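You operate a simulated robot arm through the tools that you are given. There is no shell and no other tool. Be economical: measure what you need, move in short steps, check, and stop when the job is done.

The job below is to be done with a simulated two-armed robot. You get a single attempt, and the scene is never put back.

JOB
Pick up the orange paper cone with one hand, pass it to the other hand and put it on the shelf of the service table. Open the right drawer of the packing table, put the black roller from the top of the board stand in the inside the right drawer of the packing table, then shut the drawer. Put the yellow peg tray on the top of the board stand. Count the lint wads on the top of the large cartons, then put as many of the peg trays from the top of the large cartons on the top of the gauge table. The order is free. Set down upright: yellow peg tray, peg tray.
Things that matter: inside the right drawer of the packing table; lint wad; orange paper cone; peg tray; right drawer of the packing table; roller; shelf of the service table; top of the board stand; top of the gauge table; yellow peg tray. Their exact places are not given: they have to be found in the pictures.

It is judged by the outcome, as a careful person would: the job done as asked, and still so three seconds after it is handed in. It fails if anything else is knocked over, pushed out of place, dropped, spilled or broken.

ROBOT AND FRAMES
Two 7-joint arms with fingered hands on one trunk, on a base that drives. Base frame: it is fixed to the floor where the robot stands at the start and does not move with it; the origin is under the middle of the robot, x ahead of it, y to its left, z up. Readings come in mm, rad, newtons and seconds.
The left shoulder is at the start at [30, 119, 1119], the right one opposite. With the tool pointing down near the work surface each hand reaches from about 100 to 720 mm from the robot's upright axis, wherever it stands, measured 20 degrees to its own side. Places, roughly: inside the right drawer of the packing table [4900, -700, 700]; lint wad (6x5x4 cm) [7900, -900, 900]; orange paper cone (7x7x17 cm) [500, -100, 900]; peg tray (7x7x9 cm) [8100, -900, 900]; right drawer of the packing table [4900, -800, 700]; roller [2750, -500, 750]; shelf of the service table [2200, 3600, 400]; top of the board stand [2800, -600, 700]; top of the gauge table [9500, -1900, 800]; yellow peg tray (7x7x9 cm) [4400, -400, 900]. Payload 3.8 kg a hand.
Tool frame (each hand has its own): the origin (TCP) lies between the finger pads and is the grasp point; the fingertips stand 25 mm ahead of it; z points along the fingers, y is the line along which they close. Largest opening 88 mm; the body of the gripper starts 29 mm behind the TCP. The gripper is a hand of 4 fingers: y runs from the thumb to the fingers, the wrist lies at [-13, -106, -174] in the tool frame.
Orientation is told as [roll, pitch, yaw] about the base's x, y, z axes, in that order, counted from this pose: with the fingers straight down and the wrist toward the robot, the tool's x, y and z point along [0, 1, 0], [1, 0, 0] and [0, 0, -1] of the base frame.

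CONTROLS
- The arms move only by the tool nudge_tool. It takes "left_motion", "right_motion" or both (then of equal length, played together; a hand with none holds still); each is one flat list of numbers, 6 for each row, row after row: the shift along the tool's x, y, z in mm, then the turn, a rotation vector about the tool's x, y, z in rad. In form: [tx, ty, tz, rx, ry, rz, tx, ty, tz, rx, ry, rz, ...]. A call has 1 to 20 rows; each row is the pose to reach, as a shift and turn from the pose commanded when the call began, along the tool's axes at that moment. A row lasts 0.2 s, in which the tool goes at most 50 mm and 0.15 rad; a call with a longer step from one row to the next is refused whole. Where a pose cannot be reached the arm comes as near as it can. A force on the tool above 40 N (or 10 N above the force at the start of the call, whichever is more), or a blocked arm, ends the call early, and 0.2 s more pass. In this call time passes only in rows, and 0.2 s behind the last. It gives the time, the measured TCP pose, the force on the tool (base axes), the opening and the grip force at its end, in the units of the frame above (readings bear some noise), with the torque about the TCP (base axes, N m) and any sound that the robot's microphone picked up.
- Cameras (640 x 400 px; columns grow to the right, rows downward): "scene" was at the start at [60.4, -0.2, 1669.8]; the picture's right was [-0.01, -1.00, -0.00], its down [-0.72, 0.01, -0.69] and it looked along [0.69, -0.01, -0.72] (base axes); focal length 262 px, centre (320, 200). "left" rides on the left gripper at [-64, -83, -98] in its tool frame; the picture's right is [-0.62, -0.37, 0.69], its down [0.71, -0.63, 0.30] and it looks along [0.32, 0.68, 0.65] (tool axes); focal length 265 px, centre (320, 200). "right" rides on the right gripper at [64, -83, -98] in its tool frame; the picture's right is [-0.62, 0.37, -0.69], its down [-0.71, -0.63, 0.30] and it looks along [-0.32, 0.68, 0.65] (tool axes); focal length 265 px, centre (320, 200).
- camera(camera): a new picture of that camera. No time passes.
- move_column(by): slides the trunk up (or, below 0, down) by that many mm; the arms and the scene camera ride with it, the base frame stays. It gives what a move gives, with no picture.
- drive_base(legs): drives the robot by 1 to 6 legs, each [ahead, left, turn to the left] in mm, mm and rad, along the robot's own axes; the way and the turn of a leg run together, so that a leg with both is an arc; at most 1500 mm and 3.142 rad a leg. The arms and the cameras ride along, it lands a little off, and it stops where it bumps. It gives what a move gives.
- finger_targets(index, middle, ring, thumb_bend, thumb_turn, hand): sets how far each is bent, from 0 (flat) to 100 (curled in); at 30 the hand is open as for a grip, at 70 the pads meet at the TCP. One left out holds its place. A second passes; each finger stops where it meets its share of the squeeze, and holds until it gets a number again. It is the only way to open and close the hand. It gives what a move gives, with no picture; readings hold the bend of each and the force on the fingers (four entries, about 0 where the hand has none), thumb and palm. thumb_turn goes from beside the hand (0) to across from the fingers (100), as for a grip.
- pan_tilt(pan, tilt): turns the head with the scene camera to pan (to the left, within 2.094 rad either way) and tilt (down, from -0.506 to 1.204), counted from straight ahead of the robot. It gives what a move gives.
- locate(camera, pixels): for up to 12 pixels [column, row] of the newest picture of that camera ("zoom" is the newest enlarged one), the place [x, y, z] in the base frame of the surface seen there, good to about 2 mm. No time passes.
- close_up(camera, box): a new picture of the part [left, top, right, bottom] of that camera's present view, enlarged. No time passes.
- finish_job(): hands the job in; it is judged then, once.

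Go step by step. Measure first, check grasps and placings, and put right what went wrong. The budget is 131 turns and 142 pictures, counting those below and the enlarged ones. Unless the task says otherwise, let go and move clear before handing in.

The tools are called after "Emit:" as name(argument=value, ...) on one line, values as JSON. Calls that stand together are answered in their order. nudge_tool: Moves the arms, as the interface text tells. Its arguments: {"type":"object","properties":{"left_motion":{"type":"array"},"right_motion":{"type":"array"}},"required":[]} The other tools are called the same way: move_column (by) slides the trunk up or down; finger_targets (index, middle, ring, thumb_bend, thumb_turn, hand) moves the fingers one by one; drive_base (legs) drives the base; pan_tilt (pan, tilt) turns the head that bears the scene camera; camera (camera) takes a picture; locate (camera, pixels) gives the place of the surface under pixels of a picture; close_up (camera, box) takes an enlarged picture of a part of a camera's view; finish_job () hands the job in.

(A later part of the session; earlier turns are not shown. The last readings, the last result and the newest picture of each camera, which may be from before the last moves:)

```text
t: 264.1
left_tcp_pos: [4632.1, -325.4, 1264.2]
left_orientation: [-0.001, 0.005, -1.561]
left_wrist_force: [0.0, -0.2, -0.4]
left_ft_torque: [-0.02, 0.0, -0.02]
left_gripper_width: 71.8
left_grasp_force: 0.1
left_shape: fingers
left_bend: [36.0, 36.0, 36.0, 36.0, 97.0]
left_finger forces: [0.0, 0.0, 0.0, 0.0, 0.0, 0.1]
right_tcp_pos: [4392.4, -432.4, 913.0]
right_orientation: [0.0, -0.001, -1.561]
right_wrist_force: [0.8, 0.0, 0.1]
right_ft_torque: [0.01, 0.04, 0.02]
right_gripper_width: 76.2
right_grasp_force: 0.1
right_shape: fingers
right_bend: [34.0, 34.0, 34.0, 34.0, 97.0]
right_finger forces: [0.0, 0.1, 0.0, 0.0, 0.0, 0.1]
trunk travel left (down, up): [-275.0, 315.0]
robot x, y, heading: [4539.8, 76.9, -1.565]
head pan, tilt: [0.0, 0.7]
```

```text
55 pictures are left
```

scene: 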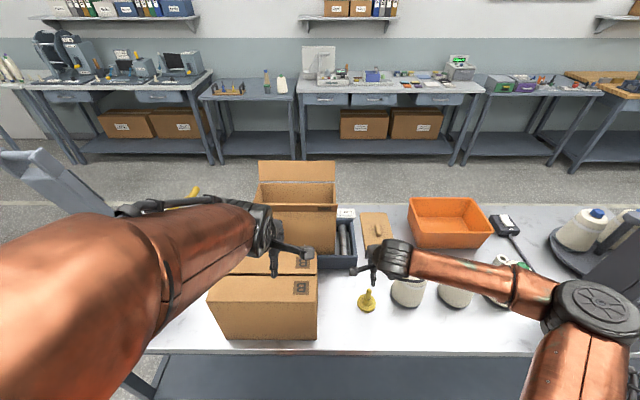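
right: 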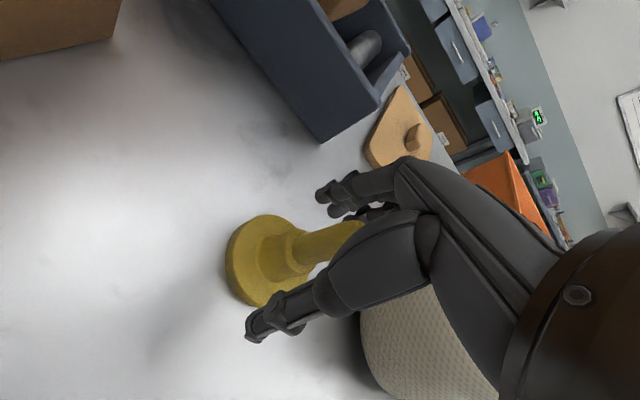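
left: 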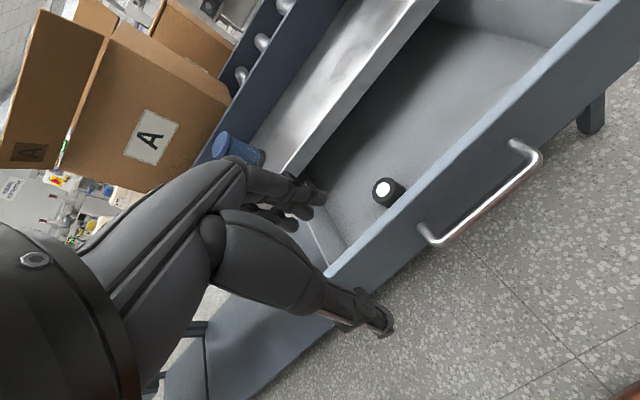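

The peg is within the grip. Closing and lifting.

Emit:
finger_targets(hand="right", index=78, middle=78, ring=78, thumb_bend=74)

Emit:
nudge_tool(right_motion=[0, 0, -15, 0, 0, 0, 0, 0, -40, 0, 0, 0, 0, 0, -80, 0, 0, 0, 0, 0, -120, 0, 0, 0, 0, 0, -160, 0, 0, 0, 0, 0, -200, 0, 0, 0])

Emit:
camera(camera="right")

```text
t: 265.1
left_tcp_pos: [4633.0, -324.2, 1266.1]
left_orientation: [0.001, 0.002, -1.561]
left_wrist_force: [-0.1, -0.6, -0.1]
left_ft_torque: [-0.01, 0.02, 0.0]
left_gripper_width: 72.2
left_grasp_force: 0.0
left_shape: fingers
left_bend: [36.0, 36.0, 36.0, 36.0, 97.0]
left_finger forces: [0.1, 0.0, 0.1, 0.0, 0.1, 0.1]
right_tcp_pos: [4392.3, -430.1, 912.5]
right_orientation: [-0.002, 0.001, -1.561]
right_wrist_force: [0.3, -0.2, -0.1]
right_ft_torque: [0.0, -0.03, 0.0]
right_gripper_width: 0.0
right_grasp_force: 0.2
right_shape: fingers
right_bend: [77.0, 78.0, 78.0, 69.0, 96.0]
right_finger forces: [0.0, 0.0, 0.0, 0.0, 0.0, 0.1]
trunk travel left (down, up): [-275.0, 315.0]
robot x, y, heading: [4539.2, 78.0, -1.566]
head pan, tilt: [0.0, 0.7]
```

```text
t: 266.5
left_tcp_pos: [4633.6, -323.7, 1263.4]
left_orientation: [0.0, 0.001, -1.561]
left_wrist_force: [-0.8, -0.4, -0.9]
left_ft_torque: [-0.01, 0.03, -0.03]
left_gripper_width: 71.6
left_grasp_force: 0.1
left_shape: fingers
left_bend: [36.0, 36.0, 36.0, 36.0, 97.0]
left_finger forces: [0.0, 0.0, 0.0, 0.0, 0.0, 0.0]
right_tcp_pos: [4393.2, -430.2, 1112.8]
right_orientation: [0.0, -0.001, -1.56]
right_wrist_force: [1.0, 0.5, -0.2]
right_ft_torque: [-0.03, -0.01, -0.02]
right_gripper_width: 0.1
right_grasp_force: 0.0
right_shape: fingers
right_bend: [77.0, 78.0, 78.0, 69.0, 96.0]
right_finger forces: [0.1, 0.1, 0.1, 0.1, 0.0, 0.0]
trunk travel left (down, up): [-275.0, 315.0]
robot x, y, heading: [4541.2, 76.3, -1.564]
head pan, tilt: [0.0, 0.7]
```

```text
54 pictures are left
```

right: 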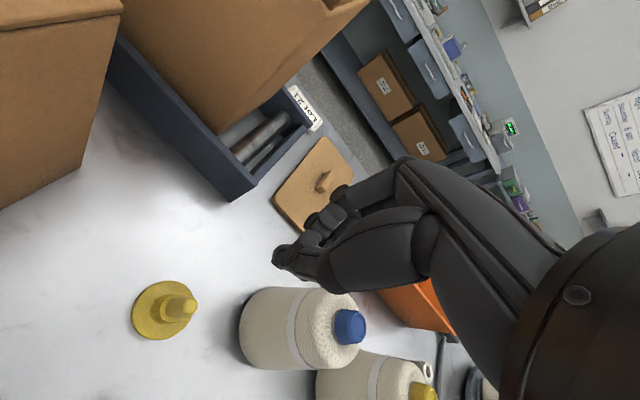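

The grip missed: no finger force and the tray still stands at (165,310). I'll measure it again to see what happened.

Emit:
close_up(camera="right", box=[120, 180, 380, 350])

Emit:
locate(camera="right", pixels=[[190, 305], [180, 307], [172, 308], [165, 338], [160, 284], [292, 262], [312, 225]])

```text
2.35 times, centred on (250, 265) of right
```

zoom: 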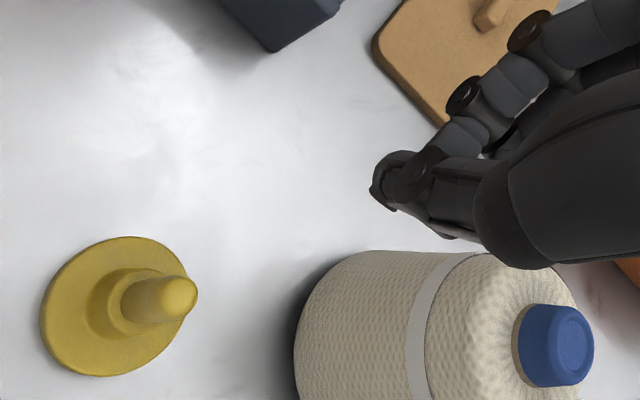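

```text
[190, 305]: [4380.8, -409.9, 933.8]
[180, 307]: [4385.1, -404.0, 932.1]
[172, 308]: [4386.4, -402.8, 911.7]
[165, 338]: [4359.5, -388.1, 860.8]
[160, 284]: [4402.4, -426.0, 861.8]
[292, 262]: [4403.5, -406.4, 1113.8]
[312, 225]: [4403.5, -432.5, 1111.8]
```

The tray was nudged 22 mm to (4382,-409) and still stands. The thumb meets the index about 10 mm to the tool's +x side, so I'll aim with the peg there and close evenly.

Emit:
finger_targets(hand="right", index=38, middle=38, ring=38, thumb_bend=38)

Emit:
nudge_tool(right_motion=[-10, -11, 40, 0, 0, 0, -20, -22, 80, 0, 0, 0, -20, -22, 120, 0, 0, 0])

Emit:
camera(camera="right")

```text
t: 267.5
left_tcp_pos: [4631.9, -324.9, 1263.4]
left_orientation: [0.0, 0.003, -1.561]
left_wrist_force: [-0.1, 0.5, 0.0]
left_ft_torque: [0.0, 0.04, 0.0]
left_gripper_width: 71.9
left_grasp_force: 0.1
left_shape: fingers
left_bend: [36.0, 36.0, 36.0, 36.0, 97.0]
left_finger forces: [0.0, 0.0, 0.1, 0.0, 0.0, 0.1]
right_tcp_pos: [4391.5, -430.9, 1112.9]
right_orientation: [0.001, -0.002, -1.56]
right_wrist_force: [0.3, 0.2, -0.2]
right_ft_torque: [0.0, 0.01, -0.01]
right_gripper_width: 67.5
right_grasp_force: 0.0
right_shape: fingers
right_bend: [38.0, 38.0, 38.0, 38.0, 97.0]
right_finger forces: [0.0, 0.0, 0.1, 0.1, 0.0, 0.1]
trunk travel left (down, up): [-275.0, 315.0]
robot x, y, heading: [4542.0, 77.0, -1.561]
head pan, tilt: [0.0, 0.7]
```

```text
t: 268.3
left_tcp_pos: [4632.1, -325.7, 1263.1]
left_orientation: [0.0, 0.005, -1.564]
left_wrist_force: [0.1, -0.8, -0.1]
left_ft_torque: [0.01, 0.01, 0.04]
left_gripper_width: 72.1
left_grasp_force: 0.1
left_shape: fingers
left_bend: [36.0, 36.0, 36.0, 36.0, 97.0]
left_finger forces: [0.0, 0.0, 0.0, 0.0, 0.1, 0.1]
right_tcp_pos: [4373.3, -409.5, 993.7]
right_orientation: [-0.001, 0.001, -1.562]
right_wrist_force: [0.4, -0.9, -0.3]
right_ft_torque: [0.02, 0.01, 0.01]
right_gripper_width: 67.5
right_grasp_force: 0.1
right_shape: fingers
right_bend: [38.0, 38.0, 38.0, 38.0, 97.0]
right_finger forces: [0.0, 0.0, 0.1, 0.0, 0.0, 0.0]
trunk travel left (down, up): [-275.0, 315.0]
robot x, y, heading: [4540.2, 78.9, -1.559]
head pan, tilt: [0.0, 0.7]
```

```text
52 pictures are left
```

right: 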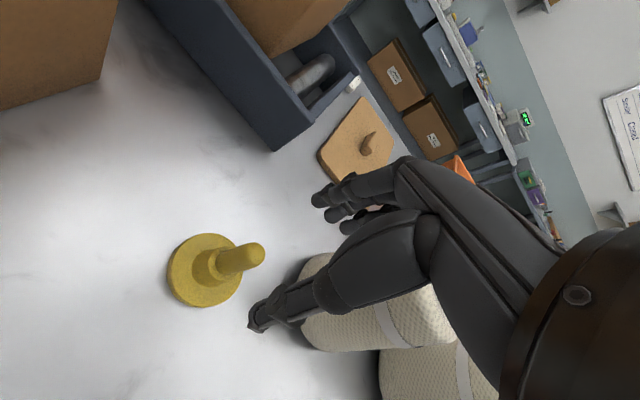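

Emit:
locate(camera="right", pixels=[[258, 253], [240, 257], [205, 303], [200, 235], [270, 315]])

```text
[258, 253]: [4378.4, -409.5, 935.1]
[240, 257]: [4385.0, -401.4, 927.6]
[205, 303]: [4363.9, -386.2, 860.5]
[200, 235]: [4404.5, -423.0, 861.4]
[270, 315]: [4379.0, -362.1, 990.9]
```

Peg is at about (4381,-407), thumb line at x≈4379: aligned. Descending and closing evenly.

Emit:
nudge_tool(right_motion=[0, -2, 35, 0, 0, 0, 0, -2, 65, 0, 0, 0, 0, -2, 82, 0, 0, 0])

Emit:
finger_targets(hand="right", index=72, middle=72, ring=66, thumb_bend=72)

Emit:
camera(camera="right")

```text
t: 269.1
left_tcp_pos: [4632.0, -324.4, 1263.9]
left_orientation: [-0.002, 0.003, -1.562]
left_wrist_force: [0.3, 0.2, 0.1]
left_ft_torque: [-0.01, 0.0, -0.01]
left_gripper_width: 72.0
left_grasp_force: 0.2
left_shape: fingers
left_bend: [36.0, 36.0, 36.0, 36.0, 97.0]
left_finger forces: [0.1, 0.0, 0.1, 0.0, 0.1, 0.1]
right_tcp_pos: [4373.4, -409.2, 911.2]
right_orientation: [0.001, 0.0, -1.56]
right_wrist_force: [0.5, 0.9, -0.7]
right_ft_torque: [0.0, 0.0, -0.02]
right_gripper_width: 67.7
right_grasp_force: 0.0
right_shape: fingers
right_bend: [38.0, 38.0, 38.0, 38.0, 97.0]
right_finger forces: [0.0, 0.0, 0.0, 0.1, 0.0, 0.0]
trunk travel left (down, up): [-275.0, 315.0]
robot x, y, heading: [4540.4, 76.9, -1.564]
head pan, tilt: [0.0, 0.7]
```

```text
t: 270.1
left_tcp_pos: [4631.2, -325.4, 1264.4]
left_orientation: [-0.001, 0.003, -1.562]
left_wrist_force: [0.0, 0.4, 0.6]
left_ft_torque: [0.02, -0.05, 0.03]
left_gripper_width: 71.6
left_grasp_force: 0.1
left_shape: fingers
left_bend: [36.0, 36.0, 36.0, 36.0, 97.0]
left_finger forces: [0.0, 0.0, 0.0, 0.0, 0.0, 0.0]
right_tcp_pos: [4373.6, -409.4, 911.4]
right_orientation: [0.0, 0.002, -1.56]
right_wrist_force: [-0.3, 0.6, -0.1]
right_ft_torque: [-0.04, 0.0, -0.04]
right_gripper_width: 19.9
right_grasp_force: 7.9
right_shape: fingers
right_bend: [60.0, 72.0, 66.0, 62.0, 97.0]
right_finger forces: [7.4, 1.3, 0.1, 0.1, 7.5, 0.0]
trunk travel left (down, up): [-275.0, 315.0]
robot x, y, heading: [4543.0, 76.6, -1.564]
head pan, tilt: [0.0, 0.7]
```

```text
51 pictures are left
```

right: 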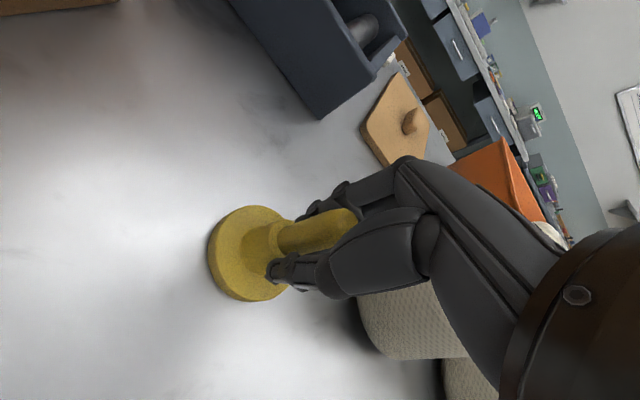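

Gripped by index and thumb at 7.5 N. I'll tighten and lift a little.

Emit:
finger_targets(hand="right", index=82, middle=84, thumb_bend=80)

Emit:
nudge_tool(right_motion=[0, 0, -10, 0, 0, 0, 0, 0, -30, 0, 0, 0, 0, 0, -60, 0, 0, 0, 0, 0, -95, 0, 0, 0, 0, 0, -130, 0, 0, 0, 0, 0, -165, 0, 0, 0, 0, 0, -200, 0, 0, 0])

Emit:
camera(camera="right")

```text
t: 271.1
left_tcp_pos: [4631.7, -323.7, 1264.0]
left_orientation: [0.0, 0.003, -1.562]
left_wrist_force: [0.6, 0.2, 0.0]
left_ft_torque: [0.02, 0.0, -0.02]
left_gripper_width: 71.8
left_grasp_force: 0.0
left_shape: fingers
left_bend: [36.0, 36.0, 36.0, 36.0, 97.0]
left_finger forces: [0.0, 0.0, 0.0, 0.0, 0.0, 0.0]
right_tcp_pos: [4374.0, -409.6, 911.6]
right_orientation: [-0.001, -0.001, -1.559]
right_wrist_force: [1.4, 1.2, 2.4]
right_ft_torque: [-0.09, 0.0, 0.02]
right_gripper_width: 19.1
right_grasp_force: 11.2
right_shape: fingers
right_bend: [55.0, 84.0, 66.0, 69.0, 97.0]
right_finger forces: [11.5, 0.0, 0.1, 0.1, 11.8, 0.1]
trunk travel left (down, up): [-275.0, 315.0]
robot x, y, heading: [4539.6, 76.8, -1.564]
head pan, tilt: [0.0, 0.7]
```

```text
t: 272.7
left_tcp_pos: [4631.9, -324.3, 1264.4]
left_orientation: [0.0, 0.001, -1.562]
left_wrist_force: [0.4, -0.1, -0.4]
left_ft_torque: [0.01, -0.01, 0.0]
left_gripper_width: 71.8
left_grasp_force: 0.0
left_shape: fingers
left_bend: [36.0, 36.0, 36.0, 36.0, 97.0]
left_finger forces: [0.0, 0.0, 0.0, 0.0, 0.1, 0.0]
right_tcp_pos: [4372.0, -405.7, 1110.7]
right_orientation: [0.0, 0.0, -1.561]
right_wrist_force: [0.2, 0.7, 0.2]
right_ft_torque: [0.01, 0.03, 0.0]
right_gripper_width: 19.2
right_grasp_force: 11.6
right_shape: fingers
right_bend: [54.0, 84.0, 66.0, 69.0, 97.0]
right_finger forces: [11.9, 0.1, 0.0, 0.0, 11.5, 0.0]
trunk travel left (down, up): [-275.0, 315.0]
robot x, y, heading: [4540.6, 80.1, -1.566]
head pan, tilt: [0.0, 0.7]
```

```text
50 pictures are left
```

right: 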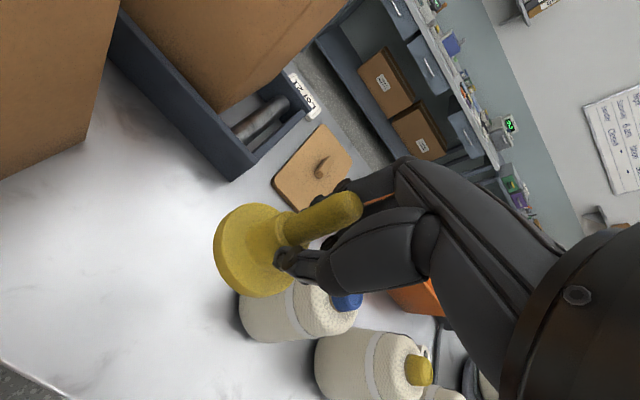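

The yellow tray is held by its peg at 11.6 N. I'll back off and drive west, then turn to face the board stand.

Emit:
drive_base(legs=[[-380, 0, 0], [0, -1400, 0], [0, -1220, 0], [0, 0, 1.565], [0, -1090, 0]])

Emit:
pan_tilt(pan=-0.1, tilt=0.7)

Emit:
camera(camera="scene")

Emit:
camera(camera="right")

```text
t: 296.7
left_tcp_pos: [2274.7, -599.4, 1264.2]
left_orientation: [-0.001, 0.004, -0.008]
left_wrist_force: [0.3, 0.2, 0.1]
left_ft_torque: [-0.03, 0.0, -0.02]
left_gripper_width: 71.6
left_grasp_force: 0.0
left_shape: fingers
left_bend: [36.0, 36.0, 36.0, 36.0, 97.0]
left_finger forces: [0.0, 0.1, 0.0, 0.0, 0.0, 0.0]
right_tcp_pos: [2350.5, -861.6, 1110.9]
right_orientation: [-0.001, 0.0, -0.005]
right_wrist_force: [1.4, 0.1, -0.9]
right_ft_torque: [0.01, 0.01, -0.02]
right_gripper_width: 19.0
right_grasp_force: 11.7
right_shape: fingers
right_bend: [54.0, 84.0, 66.0, 70.0, 97.0]
right_finger forces: [11.6, 0.1, 0.1, 0.0, 11.3, 0.0]
trunk travel left (down, up): [-275.0, 315.0]
robot x, y, heading: [1872.2, -684.2, -0.014]
head pan, tilt: [0.0, 0.7]
```

```text
t: 297.3
left_tcp_pos: [2273.3, -598.2, 1264.2]
left_orientation: [0.002, 0.003, -0.01]
left_wrist_force: [-0.9, 0.4, -0.5]
left_ft_torque: [0.01, 0.02, 0.0]
left_gripper_width: 71.8
left_grasp_force: 0.0
left_shape: fingers
left_bend: [36.0, 36.0, 36.0, 36.0, 97.0]
left_finger forces: [0.0, 0.0, 0.1, 0.0, 0.0, 0.1]
right_tcp_pos: [2352.2, -861.9, 1110.0]
right_orientation: [-0.002, 0.0, -0.006]
right_wrist_force: [0.6, -0.5, 0.1]
right_ft_torque: [-0.01, -0.01, 0.04]
right_gripper_width: 18.5
right_grasp_force: 11.0
right_shape: fingers
right_bend: [54.0, 84.0, 66.0, 70.0, 97.0]
right_finger forces: [11.6, 0.0, 0.0, 0.0, 11.1, 0.1]
trunk travel left (down, up): [-275.0, 315.0]
robot x, y, heading: [1869.2, -681.4, -0.007]
head pan, tilt: [-0.099, 0.7]
```

```text
49 pictures are left
```

scene: 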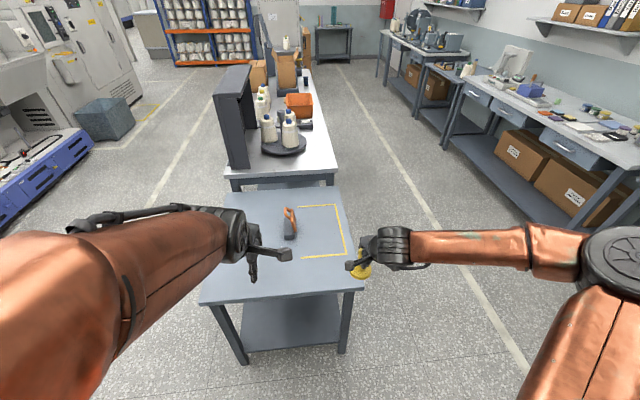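

```text
48 pictures are left
```

right: 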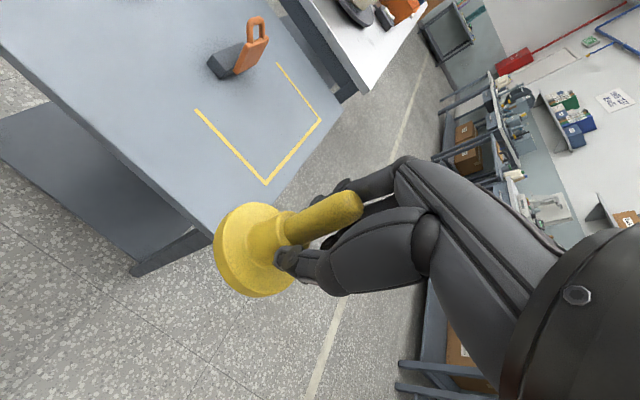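

I'll drive ahead 270 mm and lower the tray over the marked area.

Emit:
drive_base(legs=[[270, 55, 0]])

Emit:
nudge_tool(right_motion=[0, 25, 30, 0, 0, 0, 0, 50, 65, 0, 0, 0, 0, 75, 105, 0, 0, 0, 0, 95, 145, 0, 0, 0, 0, 95, 190, 0, 0, 0, 0, 95, 235, 0, 0, 0, 0, 95, 270, 0, 0, 0, 0, 95, 295, 0, 0, 0])

Emit:
camera(camera="right")

```text
t: 299.3
left_tcp_pos: [2546.6, -546.7, 1264.5]
left_orientation: [0.0, 0.004, -0.006]
left_wrist_force: [0.6, -0.5, -0.2]
left_ft_torque: [0.01, 0.0, 0.0]
left_gripper_width: 71.5
left_grasp_force: 0.1
left_shape: fingers
left_bend: [36.0, 36.0, 36.0, 36.0, 97.0]
left_finger forces: [0.0, 0.1, 0.1, 0.1, 0.0, 0.0]
right_tcp_pos: [2626.2, -807.9, 1110.9]
right_orientation: [0.0, 0.001, -0.003]
right_wrist_force: [-0.3, 0.4, -0.9]
right_ft_torque: [-0.01, 0.02, -0.02]
right_gripper_width: 19.0
right_grasp_force: 11.2
right_shape: fingers
right_bend: [54.0, 84.0, 66.0, 70.0, 97.0]
right_finger forces: [11.6, 0.1, 0.0, 0.0, 11.1, 0.0]
trunk travel left (down, up): [-275.0, 315.0]
robot x, y, heading: [2141.2, -633.2, -0.006]
head pan, tilt: [-0.099, 0.7]
```

```text
t: 301.1
left_tcp_pos: [2545.0, -546.0, 1263.9]
left_orientation: [0.0, 0.003, -0.006]
left_wrist_force: [-0.5, 0.5, 0.1]
left_ft_torque: [0.01, -0.03, -0.02]
left_gripper_width: 72.0
left_grasp_force: 0.0
left_shape: fingers
left_bend: [36.0, 36.0, 36.0, 36.0, 97.0]
left_finger forces: [0.1, 0.0, 0.0, 0.1, 0.0, 0.1]
right_tcp_pos: [2683.1, -844.4, 859.4]
right_orientation: [0.002, -0.002, -0.003]
right_wrist_force: [-1.2, 0.2, -0.8]
right_ft_torque: [0.01, 0.02, 0.01]
right_gripper_width: 18.6
right_grasp_force: 11.8
right_shape: fingers
right_bend: [54.0, 84.0, 66.0, 70.0, 97.0]
right_finger forces: [11.5, 0.1, 0.0, 0.0, 11.1, 0.0]
right hand out of reach, approached as far as the arm can: row 4, 5, 6, 7, 8
trunk travel left (down, up): [-275.0, 315.0]
robot x, y, heading: [2142.6, -631.9, -0.009]
head pan, tilt: [-0.099, 0.7]
```

```text
47 pictures are left
```

right: 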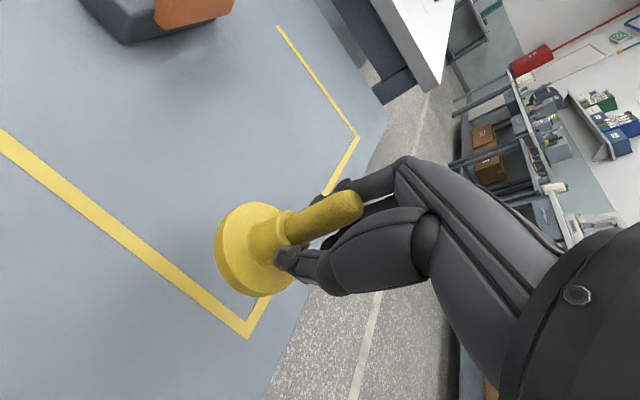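

The arm stopped short at (2683,-844,859), but that spot is over the stand. I'll lower the rest with the trunk.

Emit:
move_column(by=-50)

Emit:
camera(camera="right")

Emit:
locate(camera="right", pixels=[[222, 265], [240, 290], [225, 220], [180, 260], [200, 320]])

```text
t: 302.0
left_tcp_pos: [2545.3, -546.1, 1213.0]
left_orientation: [0.0, 0.002, -0.005]
left_wrist_force: [-0.7, -0.3, -0.3]
left_ft_torque: [0.01, 0.0, -0.02]
left_gripper_width: 71.9
left_grasp_force: 0.0
left_shape: fingers
left_bend: [36.0, 36.0, 36.0, 36.0, 97.0]
left_finger forces: [0.1, 0.0, 0.0, 0.1, 0.1, 0.0]
right_tcp_pos: [2681.1, -844.1, 810.3]
right_orientation: [0.001, -0.001, -0.004]
right_wrist_force: [-0.6, 0.0, -0.3]
right_ft_torque: [0.02, -0.01, -0.02]
right_gripper_width: 18.4
right_grasp_force: 10.8
right_shape: fingers
right_bend: [54.0, 84.0, 66.0, 70.0, 97.0]
right_finger forces: [11.4, 0.1, 0.0, 0.0, 11.1, 0.1]
trunk travel left (down, up): [-225.0, 365.0]
robot x, y, heading: [2141.7, -630.5, -0.013]
head pan, tilt: [-0.099, 0.7]
```

```text
46 pictures are left
```

right: 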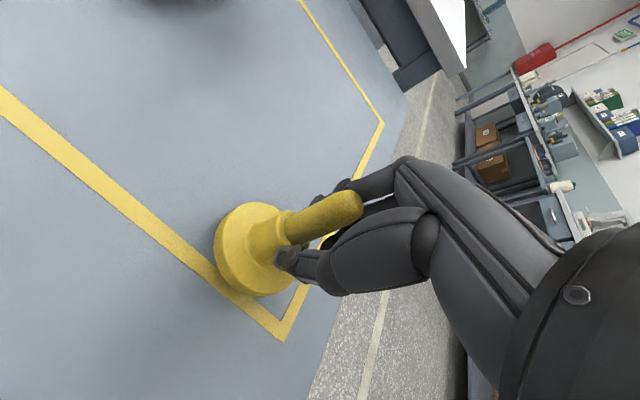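

```text
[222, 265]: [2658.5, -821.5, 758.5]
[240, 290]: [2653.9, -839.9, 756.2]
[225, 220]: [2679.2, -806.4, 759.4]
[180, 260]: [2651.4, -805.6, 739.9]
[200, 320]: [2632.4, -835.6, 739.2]
```

I'll shift 40 mm ahead and 50 mm left so the tray sits fully inside the marking, then lower.

Emit:
drive_base(legs=[[40, 50, 0]])

Emit:
move_column(by=-7)

Emit:
camera(camera="right")

```text
t: 303.0
left_tcp_pos: [2588.6, -495.1, 1212.7]
left_orientation: [0.0, 0.003, -0.006]
left_wrist_force: [1.0, 0.0, 0.5]
left_ft_torque: [-0.03, -0.01, 0.01]
left_gripper_width: 71.7
left_grasp_force: 0.0
left_shape: fingers
left_bend: [36.0, 36.0, 36.0, 36.0, 97.0]
left_finger forces: [0.0, 0.0, 0.1, 0.0, 0.0, 0.0]
right_tcp_pos: [2724.1, -793.9, 809.4]
right_orientation: [0.0, 0.001, -0.004]
right_wrist_force: [-0.2, -0.4, -0.3]
right_ft_torque: [-0.04, -0.01, -0.01]
right_gripper_width: 18.5
right_grasp_force: 11.3
right_shape: fingers
right_bend: [54.0, 84.0, 66.0, 70.0, 97.0]
right_finger forces: [11.5, 0.0, 0.1, 0.0, 11.1, 0.1]
trunk travel left (down, up): [-225.0, 365.0]
robot x, y, heading: [2187.9, -579.7, -0.008]
head pan, tilt: [-0.099, 0.7]
```

```text
t: 303.5
left_tcp_pos: [2586.8, -496.6, 1207.7]
left_orientation: [0.001, 0.003, -0.004]
left_wrist_force: [0.7, -0.6, -0.5]
left_ft_torque: [-0.02, 0.02, -0.01]
left_gripper_width: 71.8
left_grasp_force: 0.0
left_shape: fingers
left_bend: [36.0, 36.0, 36.0, 36.0, 97.0]
left_finger forces: [0.0, 0.0, 0.0, 0.0, 0.0, 0.1]
right_tcp_pos: [2723.8, -795.1, 803.3]
right_orientation: [0.001, 0.0, -0.002]
right_wrist_force: [0.4, -0.1, 0.0]
right_ft_torque: [0.0, -0.03, -0.02]
right_gripper_width: 18.5
right_grasp_force: 11.3
right_shape: fingers
right_bend: [54.0, 84.0, 66.0, 70.0, 97.0]
right_finger forces: [11.4, 0.1, 0.1, 0.1, 11.2, 0.1]
trunk travel left (down, up): [-218.0, 372.0]
robot x, y, heading: [2184.0, -580.9, -0.007]
head pan, tilt: [-0.099, 0.7]
```

```text
45 pictures are left
```

right: 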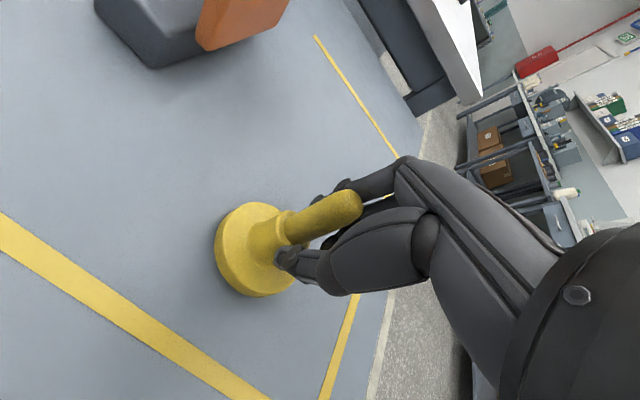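

Almost touching. Lowering 3 mm more and checking the force.

Emit:
move_column(by=-3)

```text
t: 304.1
left_tcp_pos: [2586.2, -496.1, 1203.4]
left_orientation: [0.0, 0.003, -0.004]
left_wrist_force: [0.0, -0.9, -0.8]
left_ft_torque: [-0.02, -0.03, 0.02]
left_gripper_width: 71.8
left_grasp_force: 0.1
left_shape: fingers
left_bend: [36.0, 36.0, 36.0, 36.0, 97.0]
left_finger forces: [0.0, 0.0, 0.0, 0.0, 0.0, 0.1]
right_tcp_pos: [2724.0, -794.2, 800.8]
right_orientation: [-0.001, -0.002, -0.001]
right_wrist_force: [-1.0, -1.2, 4.8]
right_ft_torque: [0.02, -0.15, -0.02]
right_gripper_width: 18.5
right_grasp_force: 11.3
right_shape: fingers
right_bend: [54.0, 84.0, 66.0, 70.0, 97.0]
right_finger forces: [11.1, 0.0, 0.0, 0.0, 11.8, 0.0]
trunk travel left (down, up): [-215.0, 375.0]
robot x, y, heading: [2184.7, -579.8, -0.005]
head pan, tilt: [-0.099, 0.7]
```

Contact at about 5 N. I'll open middle and ring first, then index and thumb, and raise the hand.

Emit:
finger_targets(hand="right", middle=38, ring=38)

Emit:
finger_targets(hand="right", index=38, thumb_bend=38)

Emit:
nudge_tool(right_motion=[0, 0, -25, 0, 0, 0, 0, 0, -60, 0, 0, 0, 0, 0, -100, 0, 0, 0, 0, 0, -145, 0, 0, 0, 0, 0, -190, 0, 0, 0, 0, 0, -235, 0, 0, 0])

Emit:
camera(camera="right")

```text
t: 305.1
left_tcp_pos: [2586.7, -497.2, 1203.3]
left_orientation: [0.0, 0.003, -0.005]
left_wrist_force: [-0.2, -0.7, 0.9]
left_ft_torque: [0.02, -0.03, 0.03]
left_gripper_width: 71.8
left_grasp_force: 0.1
left_shape: fingers
left_bend: [36.0, 36.0, 36.0, 36.0, 97.0]
left_finger forces: [0.1, 0.0, 0.0, 0.1, 0.0, 0.0]
right_tcp_pos: [2722.8, -794.7, 800.4]
right_orientation: [-0.001, 0.0, -0.001]
right_wrist_force: [-0.1, -0.4, 4.2]
right_ft_torque: [0.01, -0.16, 0.03]
right_gripper_width: 18.5
right_grasp_force: 11.7
right_shape: fingers
right_bend: [54.0, 38.0, 38.0, 70.0, 97.0]
right_finger forces: [11.2, 0.0, 0.0, 0.0, 11.5, 0.0]
trunk travel left (down, up): [-215.0, 375.0]
robot x, y, heading: [2180.5, -580.6, -0.01]
head pan, tilt: [-0.099, 0.7]
```

```text
t: 306.1
left_tcp_pos: [2586.6, -496.0, 1203.2]
left_orientation: [0.001, 0.002, -0.006]
left_wrist_force: [0.0, 0.3, -0.2]
left_ft_torque: [0.01, -0.02, 0.0]
left_gripper_width: 71.7
left_grasp_force: 0.1
left_shape: fingers
left_bend: [36.0, 36.0, 36.0, 36.0, 97.0]
left_finger forces: [0.1, 0.1, 0.0, 0.0, 0.1, 0.0]
right_tcp_pos: [2723.1, -795.1, 800.2]
right_orientation: [0.0, -0.001, -0.003]
right_wrist_force: [-0.3, 0.6, -0.4]
right_ft_torque: [-0.03, 0.01, 0.03]
right_gripper_width: 67.5
right_grasp_force: 0.0
right_shape: fingers
right_bend: [38.0, 38.0, 38.0, 38.0, 97.0]
right_finger forces: [0.1, 0.0, 0.1, 0.0, 0.1, 0.1]
trunk travel left (down, up): [-215.0, 375.0]
robot x, y, heading: [2181.7, -582.7, -0.009]
head pan, tilt: [-0.099, 0.7]
```

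```text
t: 307.5
left_tcp_pos: [2586.3, -495.6, 1204.0]
left_orientation: [0.001, 0.002, -0.005]
left_wrist_force: [-0.9, 0.1, -0.5]
left_ft_torque: [-0.03, -0.01, 0.06]
left_gripper_width: 71.9
left_grasp_force: 0.1
left_shape: fingers
left_bend: [36.0, 36.0, 36.0, 36.0, 97.0]
left_finger forces: [0.0, 0.1, 0.1, 0.0, 0.1, 0.1]
right_tcp_pos: [2723.6, -794.2, 1036.7]
right_orientation: [0.0, -0.001, -0.002]
right_wrist_force: [0.3, 0.2, -0.4]
right_ft_torque: [-0.01, -0.01, 0.01]
right_gripper_width: 67.5
right_grasp_force: 0.1
right_shape: fingers
right_bend: [38.0, 38.0, 38.0, 38.0, 97.0]
right_finger forces: [0.0, 0.0, 0.1, 0.0, 0.0, 0.0]
trunk travel left (down, up): [-215.0, 375.0]
robot x, y, heading: [2185.6, -582.8, -0.003]
head pan, tilt: [-0.099, 0.7]
```

```text
44 pictures are left
```

right: 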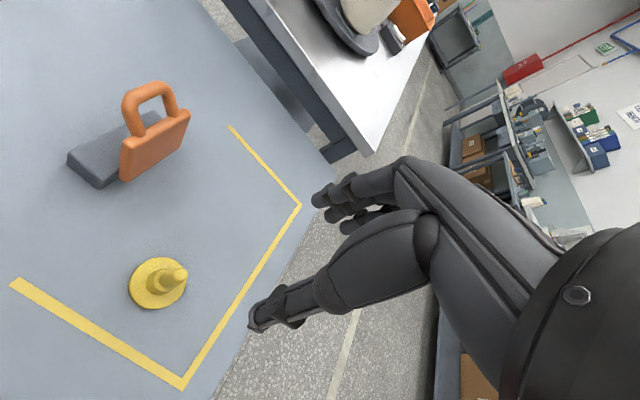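

The yellow tray stands upright inside the marking. Now I'll drive along the right lane toward the large cartons.

Emit:
drive_base(legs=[[-220, 0, 0], [0, -1000, 0], [1500, 0, 0], [1500, 0, 0], [1500, 0, 0], [450, 0, 0]])

Emit:
pan_tilt(pan=0.4, tilt=0.4)

Emit:
camera(camera="scene")

Emit:
locate(camera="scene", pixels=[[200, 200], [250, 200], [300, 200], [350, 200], [400, 150], [450, 150], [500, 150], [550, 200], [200, 150], [250, 250], [300, 300], [600, 250]])

```text
t: 337.4
left_tcp_pos: [7306.6, -1507.0, 1203.5]
left_orientation: [0.0, 0.004, -0.01]
left_wrist_force: [0.2, 0.1, 0.5]
left_ft_torque: [-0.01, -0.01, -0.01]
left_gripper_width: 71.8
left_grasp_force: 0.0
left_shape: fingers
left_bend: [36.0, 36.0, 36.0, 36.0, 97.0]
left_finger forces: [0.0, 0.0, 0.0, 0.1, 0.0, 0.1]
right_tcp_pos: [7443.8, -1804.8, 1035.3]
right_orientation: [0.001, 0.001, -0.008]
right_wrist_force: [-0.1, -0.1, 0.0]
right_ft_torque: [0.0, 0.0, 0.02]
right_gripper_width: 67.5
right_grasp_force: 0.0
right_shape: fingers
right_bend: [38.0, 38.0, 38.0, 38.0, 97.0]
right_finger forces: [0.0, 0.0, 0.0, 0.0, 0.0, 0.1]
trunk travel left (down, up): [-215.0, 375.0]
robot x, y, heading: [6901.4, -1592.1, -0.009]
head pan, tilt: [-0.099, 0.7]
```

```text
t: 338.3
left_tcp_pos: [7306.8, -1506.4, 1203.3]
left_orientation: [0.0, 0.004, -0.009]
left_wrist_force: [-0.1, -0.8, -1.0]
left_ft_torque: [-0.01, -0.05, 0.01]
left_gripper_width: 72.0
left_grasp_force: 0.0
left_shape: fingers
left_bend: [36.0, 36.0, 36.0, 36.0, 97.0]
left_finger forces: [0.1, 0.1, 0.0, 0.0, 0.1, 0.0]
right_tcp_pos: [7444.2, -1803.9, 1034.3]
right_orientation: [0.0, -0.001, -0.007]
right_wrist_force: [0.1, 0.0, 0.0]
right_ft_torque: [0.0, 0.02, 0.0]
right_gripper_width: 67.3
right_grasp_force: 0.1
right_shape: fingers
right_bend: [38.0, 38.0, 38.0, 38.0, 97.0]
right_finger forces: [0.1, 0.1, 0.0, 0.0, 0.0, 0.1]
trunk travel left (down, up): [-215.0, 375.0]
robot x, y, heading: [6905.0, -1594.0, -0.007]
head pan, tilt: [0.4, 0.4]
```

```text
43 pictures are left
```

scene: 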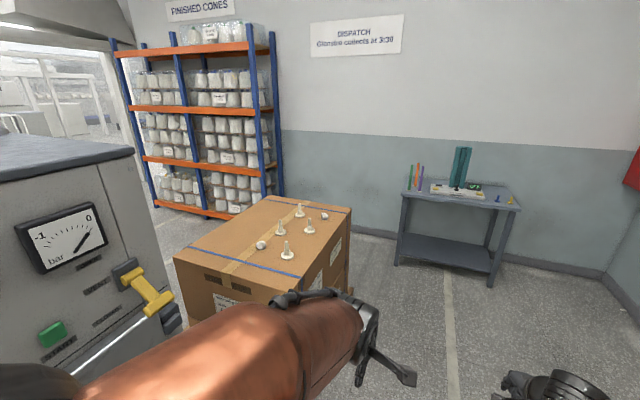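

```text
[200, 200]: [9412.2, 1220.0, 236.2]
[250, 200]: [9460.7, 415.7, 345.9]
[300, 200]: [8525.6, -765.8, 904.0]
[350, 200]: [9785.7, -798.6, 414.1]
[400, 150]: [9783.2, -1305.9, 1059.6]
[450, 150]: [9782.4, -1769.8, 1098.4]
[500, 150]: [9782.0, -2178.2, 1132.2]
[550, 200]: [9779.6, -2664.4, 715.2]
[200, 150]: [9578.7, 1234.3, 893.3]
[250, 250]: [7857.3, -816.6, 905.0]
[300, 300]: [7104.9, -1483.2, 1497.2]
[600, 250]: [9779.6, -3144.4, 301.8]
```

The large cartons are ahead left, with small items on top. I'll enlarge to count.

Emit:
close_up(camera="scene", box=[220, 180, 370, 280])

Emit:
close_up(camera="scene", box=[380, 140, 540, 240])

Emit:
locate(camera="scene", pixels=[[262, 245], [280, 229], [287, 251], [300, 211], [309, 227], [324, 215], [347, 210], [176, 258], [310, 260], [480, 197], [410, 190], [350, 230]])

```text
4.00 times, centred on (295, 230) of scene
```

zoom: 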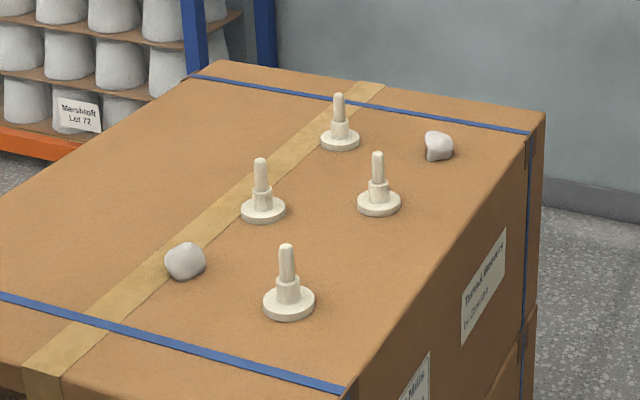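

```text
4.00 times, centred on (460, 190) of scene
```

zoom: 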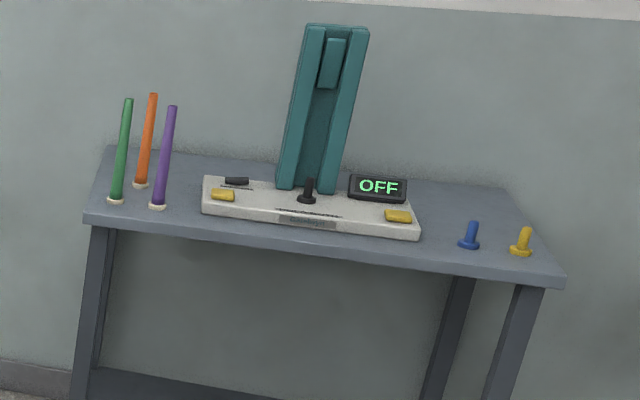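

```text
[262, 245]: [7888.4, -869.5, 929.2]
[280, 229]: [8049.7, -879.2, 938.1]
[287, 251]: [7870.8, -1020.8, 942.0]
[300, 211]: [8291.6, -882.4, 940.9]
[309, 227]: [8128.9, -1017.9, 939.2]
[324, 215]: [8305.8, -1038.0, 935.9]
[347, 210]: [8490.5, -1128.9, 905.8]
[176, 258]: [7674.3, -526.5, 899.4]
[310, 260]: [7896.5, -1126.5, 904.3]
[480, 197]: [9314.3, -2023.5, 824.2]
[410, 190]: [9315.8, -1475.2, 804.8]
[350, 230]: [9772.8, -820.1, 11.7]
```

Two lint wads are visible, at (7888,-869) and (8306,-1038), and four peg trays. I'll raise the right hand, drive alongside the cartons, face them and confirm the count.

Emit:
nudge_tool(right_motion=[0, -30, -40, 0, 0, 0, 0, -60, -80, 0, 0, 0, 0, -90, -110, 0, 0, 0])

Emit:
drive_base(legs=[[1095, 0, 0], [0, 0, 1.58]])

Emit:
pan_tilt(pan=0, tilt=0.8)

Emit:
camera(camera="scene")

```text
t: 339.1
left_tcp_pos: [7304.9, -1505.5, 1203.8]
left_orientation: [0.001, 0.003, -0.008]
left_wrist_force: [0.1, -1.1, 0.3]
left_ft_torque: [0.03, -0.01, -0.03]
left_gripper_width: 71.9
left_grasp_force: 0.1
left_shape: fingers
left_bend: [36.0, 36.0, 36.0, 36.0, 97.0]
left_finger forces: [0.0, 0.1, 0.1, 0.1, 0.0, 0.0]
right_tcp_pos: [7352.7, -1802.4, 1144.0]
right_orientation: [0.0, 0.0, -0.006]
right_wrist_force: [-0.2, 0.3, -0.1]
right_ft_torque: [0.0, -0.02, 0.02]
right_gripper_width: 67.6
right_grasp_force: 0.1
right_shape: fingers
right_bend: [38.0, 38.0, 38.0, 38.0, 97.0]
right_finger forces: [0.0, 0.0, 0.0, 0.1, 0.0, 0.1]
trunk travel left (down, up): [-215.0, 375.0]
robot x, y, heading: [6903.0, -1592.1, -0.007]
head pan, tilt: [0.4, 0.4]
```

```text
t: 348.6
left_tcp_pos: [7921.4, -1202.3, 1204.6]
left_orientation: [-0.001, 0.003, 1.557]
left_wrist_force: [-1.1, 0.4, -0.3]
left_ft_torque: [0.0, 0.02, 0.0]
left_gripper_width: 71.9
left_grasp_force: 0.1
left_shape: fingers
left_bend: [36.0, 36.0, 36.0, 36.0, 97.0]
left_finger forces: [0.1, 0.0, 0.1, 0.1, 0.0, 0.1]
right_tcp_pos: [8218.5, -1155.1, 1143.4]
right_orientation: [0.0, -0.001, 1.561]
right_wrist_force: [-0.8, 0.1, 0.4]
right_ft_torque: [0.01, 0.0, -0.01]
right_gripper_width: 67.5
right_grasp_force: 0.1
right_shape: fingers
right_bend: [38.0, 38.0, 38.0, 38.0, 97.0]
right_finger forces: [0.0, 0.0, 0.0, 0.0, 0.1, 0.0]
trunk travel left (down, up): [-215.0, 375.0]
robot x, y, heading: [8005.5, -1605.1, 1.556]
head pan, tilt: [0.4, 0.4]
```

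```text
t: 349.4
left_tcp_pos: [7919.5, -1201.3, 1204.0]
left_orientation: [0.0, 0.003, 1.558]
left_wrist_force: [0.1, 0.1, -0.1]
left_ft_torque: [0.02, -0.01, 0.0]
left_gripper_width: 71.6
left_grasp_force: 0.2
left_shape: fingers
left_bend: [36.0, 36.0, 36.0, 36.0, 97.0]
left_finger forces: [0.0, 0.0, 0.0, 0.0, 0.1, 0.1]
right_tcp_pos: [8217.1, -1155.8, 1144.4]
right_orientation: [-0.001, 0.001, 1.561]
right_wrist_force: [-0.4, 0.1, 0.2]
right_ft_torque: [0.0, 0.0, 0.02]
right_gripper_width: 67.6
right_grasp_force: 0.0
right_shape: fingers
right_bend: [38.0, 38.0, 38.0, 38.0, 97.0]
right_finger forces: [0.1, 0.0, 0.1, 0.0, 0.1, 0.0]
trunk travel left (down, up): [-215.0, 375.0]
robot x, y, heading: [8005.7, -1607.3, 1.552]
head pan, tilt: [0.0, 0.799]
```

```text
40 pictures are left
```

scene: 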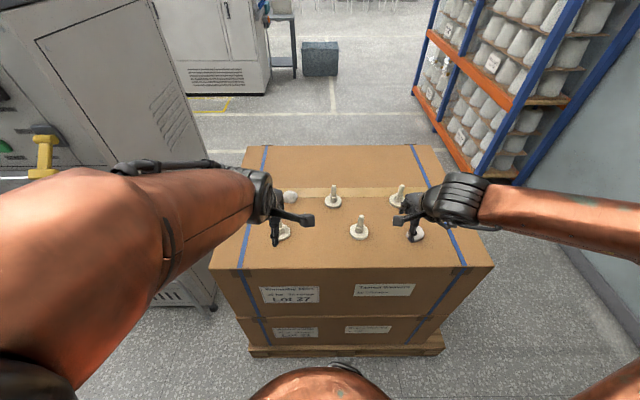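

Both views show two lint wads (290,196) and (415,232), so two peg trays must move. I'll measure the two near trays.

Emit:
locate(camera="scene", pixels=[[361, 219], [359, 236], [351, 234], [367, 234], [285, 228], [290, 236], [284, 239], [333, 189], [333, 205], [415, 233], [350, 266], [400, 190]])

Emit:
camera(camera="left")

Emit:
camera(camera="right")

```text
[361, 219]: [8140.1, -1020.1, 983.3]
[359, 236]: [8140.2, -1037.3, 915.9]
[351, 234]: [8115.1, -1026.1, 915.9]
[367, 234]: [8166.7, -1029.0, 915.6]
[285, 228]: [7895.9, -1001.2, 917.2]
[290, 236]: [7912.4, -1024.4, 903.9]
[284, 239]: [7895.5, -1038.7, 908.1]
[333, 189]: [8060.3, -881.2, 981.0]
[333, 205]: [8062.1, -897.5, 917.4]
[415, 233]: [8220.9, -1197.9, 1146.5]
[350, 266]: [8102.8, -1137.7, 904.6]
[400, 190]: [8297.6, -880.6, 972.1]
```

```text
39 pictures are left
```

left: 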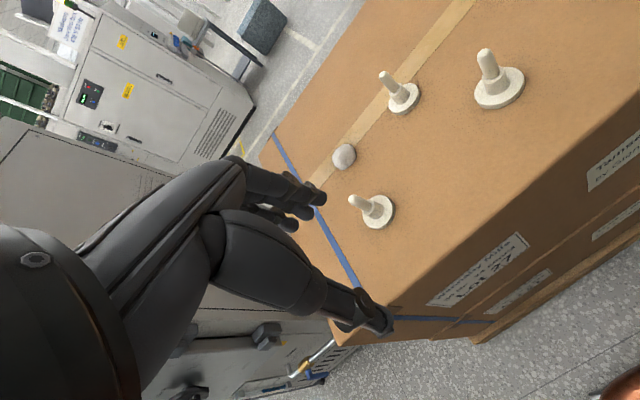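

```text
38 pictures are left
```

right: 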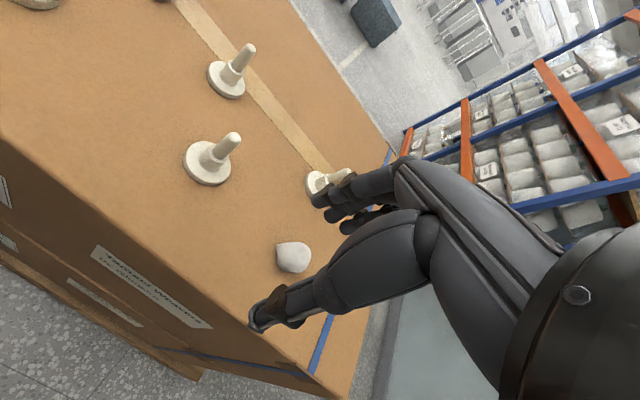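

Emit:
locate(camera="left", pixels=[[354, 199], [366, 206], [392, 213], [372, 227], [344, 155]])

Emit:
locate(camera="right", pixels=[[232, 139], [218, 150], [190, 170], [228, 178], [293, 257]])

```text
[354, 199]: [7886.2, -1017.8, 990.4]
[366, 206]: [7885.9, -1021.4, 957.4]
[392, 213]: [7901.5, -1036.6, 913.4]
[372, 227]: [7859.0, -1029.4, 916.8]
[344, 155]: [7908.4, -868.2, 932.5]
```

```text
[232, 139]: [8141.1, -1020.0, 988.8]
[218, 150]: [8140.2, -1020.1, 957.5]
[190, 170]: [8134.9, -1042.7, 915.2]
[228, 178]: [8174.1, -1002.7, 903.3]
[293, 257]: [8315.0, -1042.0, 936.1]
```

Pegs at (7884,-1017) and (8140,-1017), tops ≈ 991. I'll drive 130 mm closer and bring each hand over one peg, offset 8 mm for the thumb line.

Emit:
drive_base(legs=[[130, 0, 0.013]])

Emit:
finger_targets(hand="left", index=38, middle=38, ring=38, thumb_bend=38)

```text
t: 350.7
left_tcp_pos: [7916.6, -1073.9, 1204.6]
left_orientation: [0.001, 0.004, 1.572]
left_wrist_force: [-0.7, 0.3, -1.6]
left_ft_torque: [-0.02, -0.04, 0.01]
left_gripper_width: 71.8
left_grasp_force: 0.0
left_shape: fingers
left_bend: [36.0, 36.0, 36.0, 36.0, 97.0]
left_finger forces: [0.0, 0.0, 0.0, 0.1, 0.0, 0.1]
right_tcp_pos: [8213.0, -1023.5, 1142.5]
right_orientation: [0.001, 0.001, 1.571]
right_wrist_force: [0.0, 0.4, -0.6]
right_ft_torque: [0.03, 0.01, -0.01]
right_gripper_width: 67.4
right_grasp_force: 0.1
right_shape: fingers
right_bend: [38.0, 38.0, 38.0, 38.0, 97.0]
right_finger forces: [0.0, 0.0, 0.0, 0.1, 0.1, 0.1]
trunk travel left (down, up): [-215.0, 375.0]
robot x, y, heading: [8001.9, -1480.0, 1.568]
head pan, tilt: [0.0, 0.799]
```

```text
t: 351.7
left_tcp_pos: [7916.1, -1074.1, 1203.7]
left_orientation: [0.0, 0.004, 1.57]
left_wrist_force: [-0.1, -1.0, 0.2]
left_ft_torque: [0.01, 0.02, 0.0]
left_gripper_width: 68.3
left_grasp_force: 0.0
left_shape: fingers
left_bend: [38.0, 38.0, 38.0, 38.0, 97.0]
left_finger forces: [0.1, 0.1, 0.0, 0.1, 0.0, 0.0]
right_tcp_pos: [8213.5, -1024.3, 1144.3]
right_orientation: [-0.001, 0.001, 1.571]
right_wrist_force: [-0.1, 1.1, -0.2]
right_ft_torque: [-0.04, 0.02, 0.01]
right_gripper_width: 67.6
right_grasp_force: 0.0
right_shape: fingers
right_bend: [38.0, 38.0, 38.0, 38.0, 97.0]
right_finger forces: [0.0, 0.0, 0.1, 0.0, 0.0, 0.0]
trunk travel left (down, up): [-215.0, 375.0]
robot x, y, heading: [8005.8, -1479.6, 1.561]
head pan, tilt: [0.0, 0.799]
```

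Emit:
nudge_tool(left_motion=[10, 14, 38, 0, 0, 0, 20, 28, 77, 0, 0, 0, 30, 43, 115, 0, 0, 0, 40, 57, 154, 0, 0, 0], right_motion=[16, 2, 23, 0, 0, 0, 32, 4, 46, 0, 0, 0, 48, 5, 70, 0, 0, 0, 65, 7, 93, 0, 0, 0])

Emit:
camera(camera="left")

Emit:
camera(camera="right")

```text
t: 352.7
left_tcp_pos: [7876.0, -1017.3, 1050.3]
left_orientation: [0.001, 0.004, 1.568]
left_wrist_force: [-0.3, 0.6, 0.5]
left_ft_torque: [0.02, 0.02, -0.02]
left_gripper_width: 68.4
left_grasp_force: 0.1
left_shape: fingers
left_bend: [38.0, 38.0, 38.0, 38.0, 97.0]
left_finger forces: [0.0, 0.0, 0.0, 0.0, 0.0, 0.0]
right_tcp_pos: [8148.1, -1014.9, 1050.2]
right_orientation: [0.001, 0.001, 1.573]
right_wrist_force: [-0.2, 1.0, 0.1]
right_ft_torque: [0.0, -0.03, -0.02]
right_gripper_width: 67.6
right_grasp_force: 0.0
right_shape: fingers
right_bend: [38.0, 38.0, 38.0, 38.0, 97.0]
right_finger forces: [0.1, 0.0, 0.1, 0.0, 0.1, 0.1]
trunk travel left (down, up): [-215.0, 375.0]
robot x, y, heading: [8004.3, -1479.3, 1.568]
head pan, tilt: [0.0, 0.799]
```

```text
37 pictures are left
```

left: 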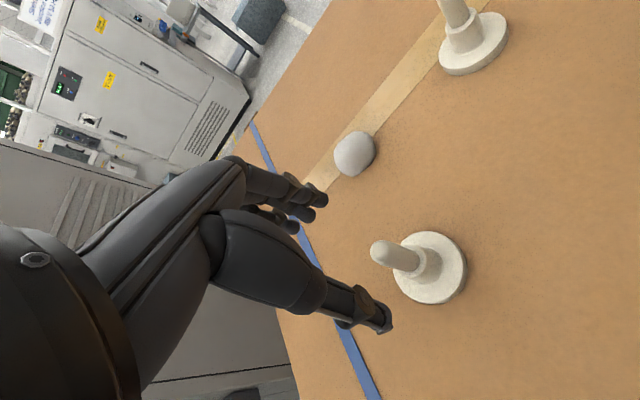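

```text
36 pictures are left
```

right: 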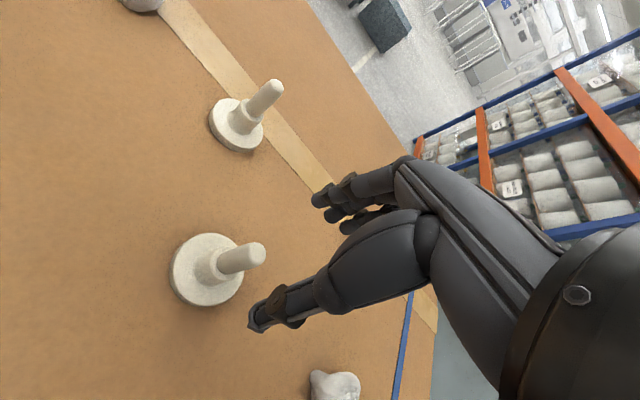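

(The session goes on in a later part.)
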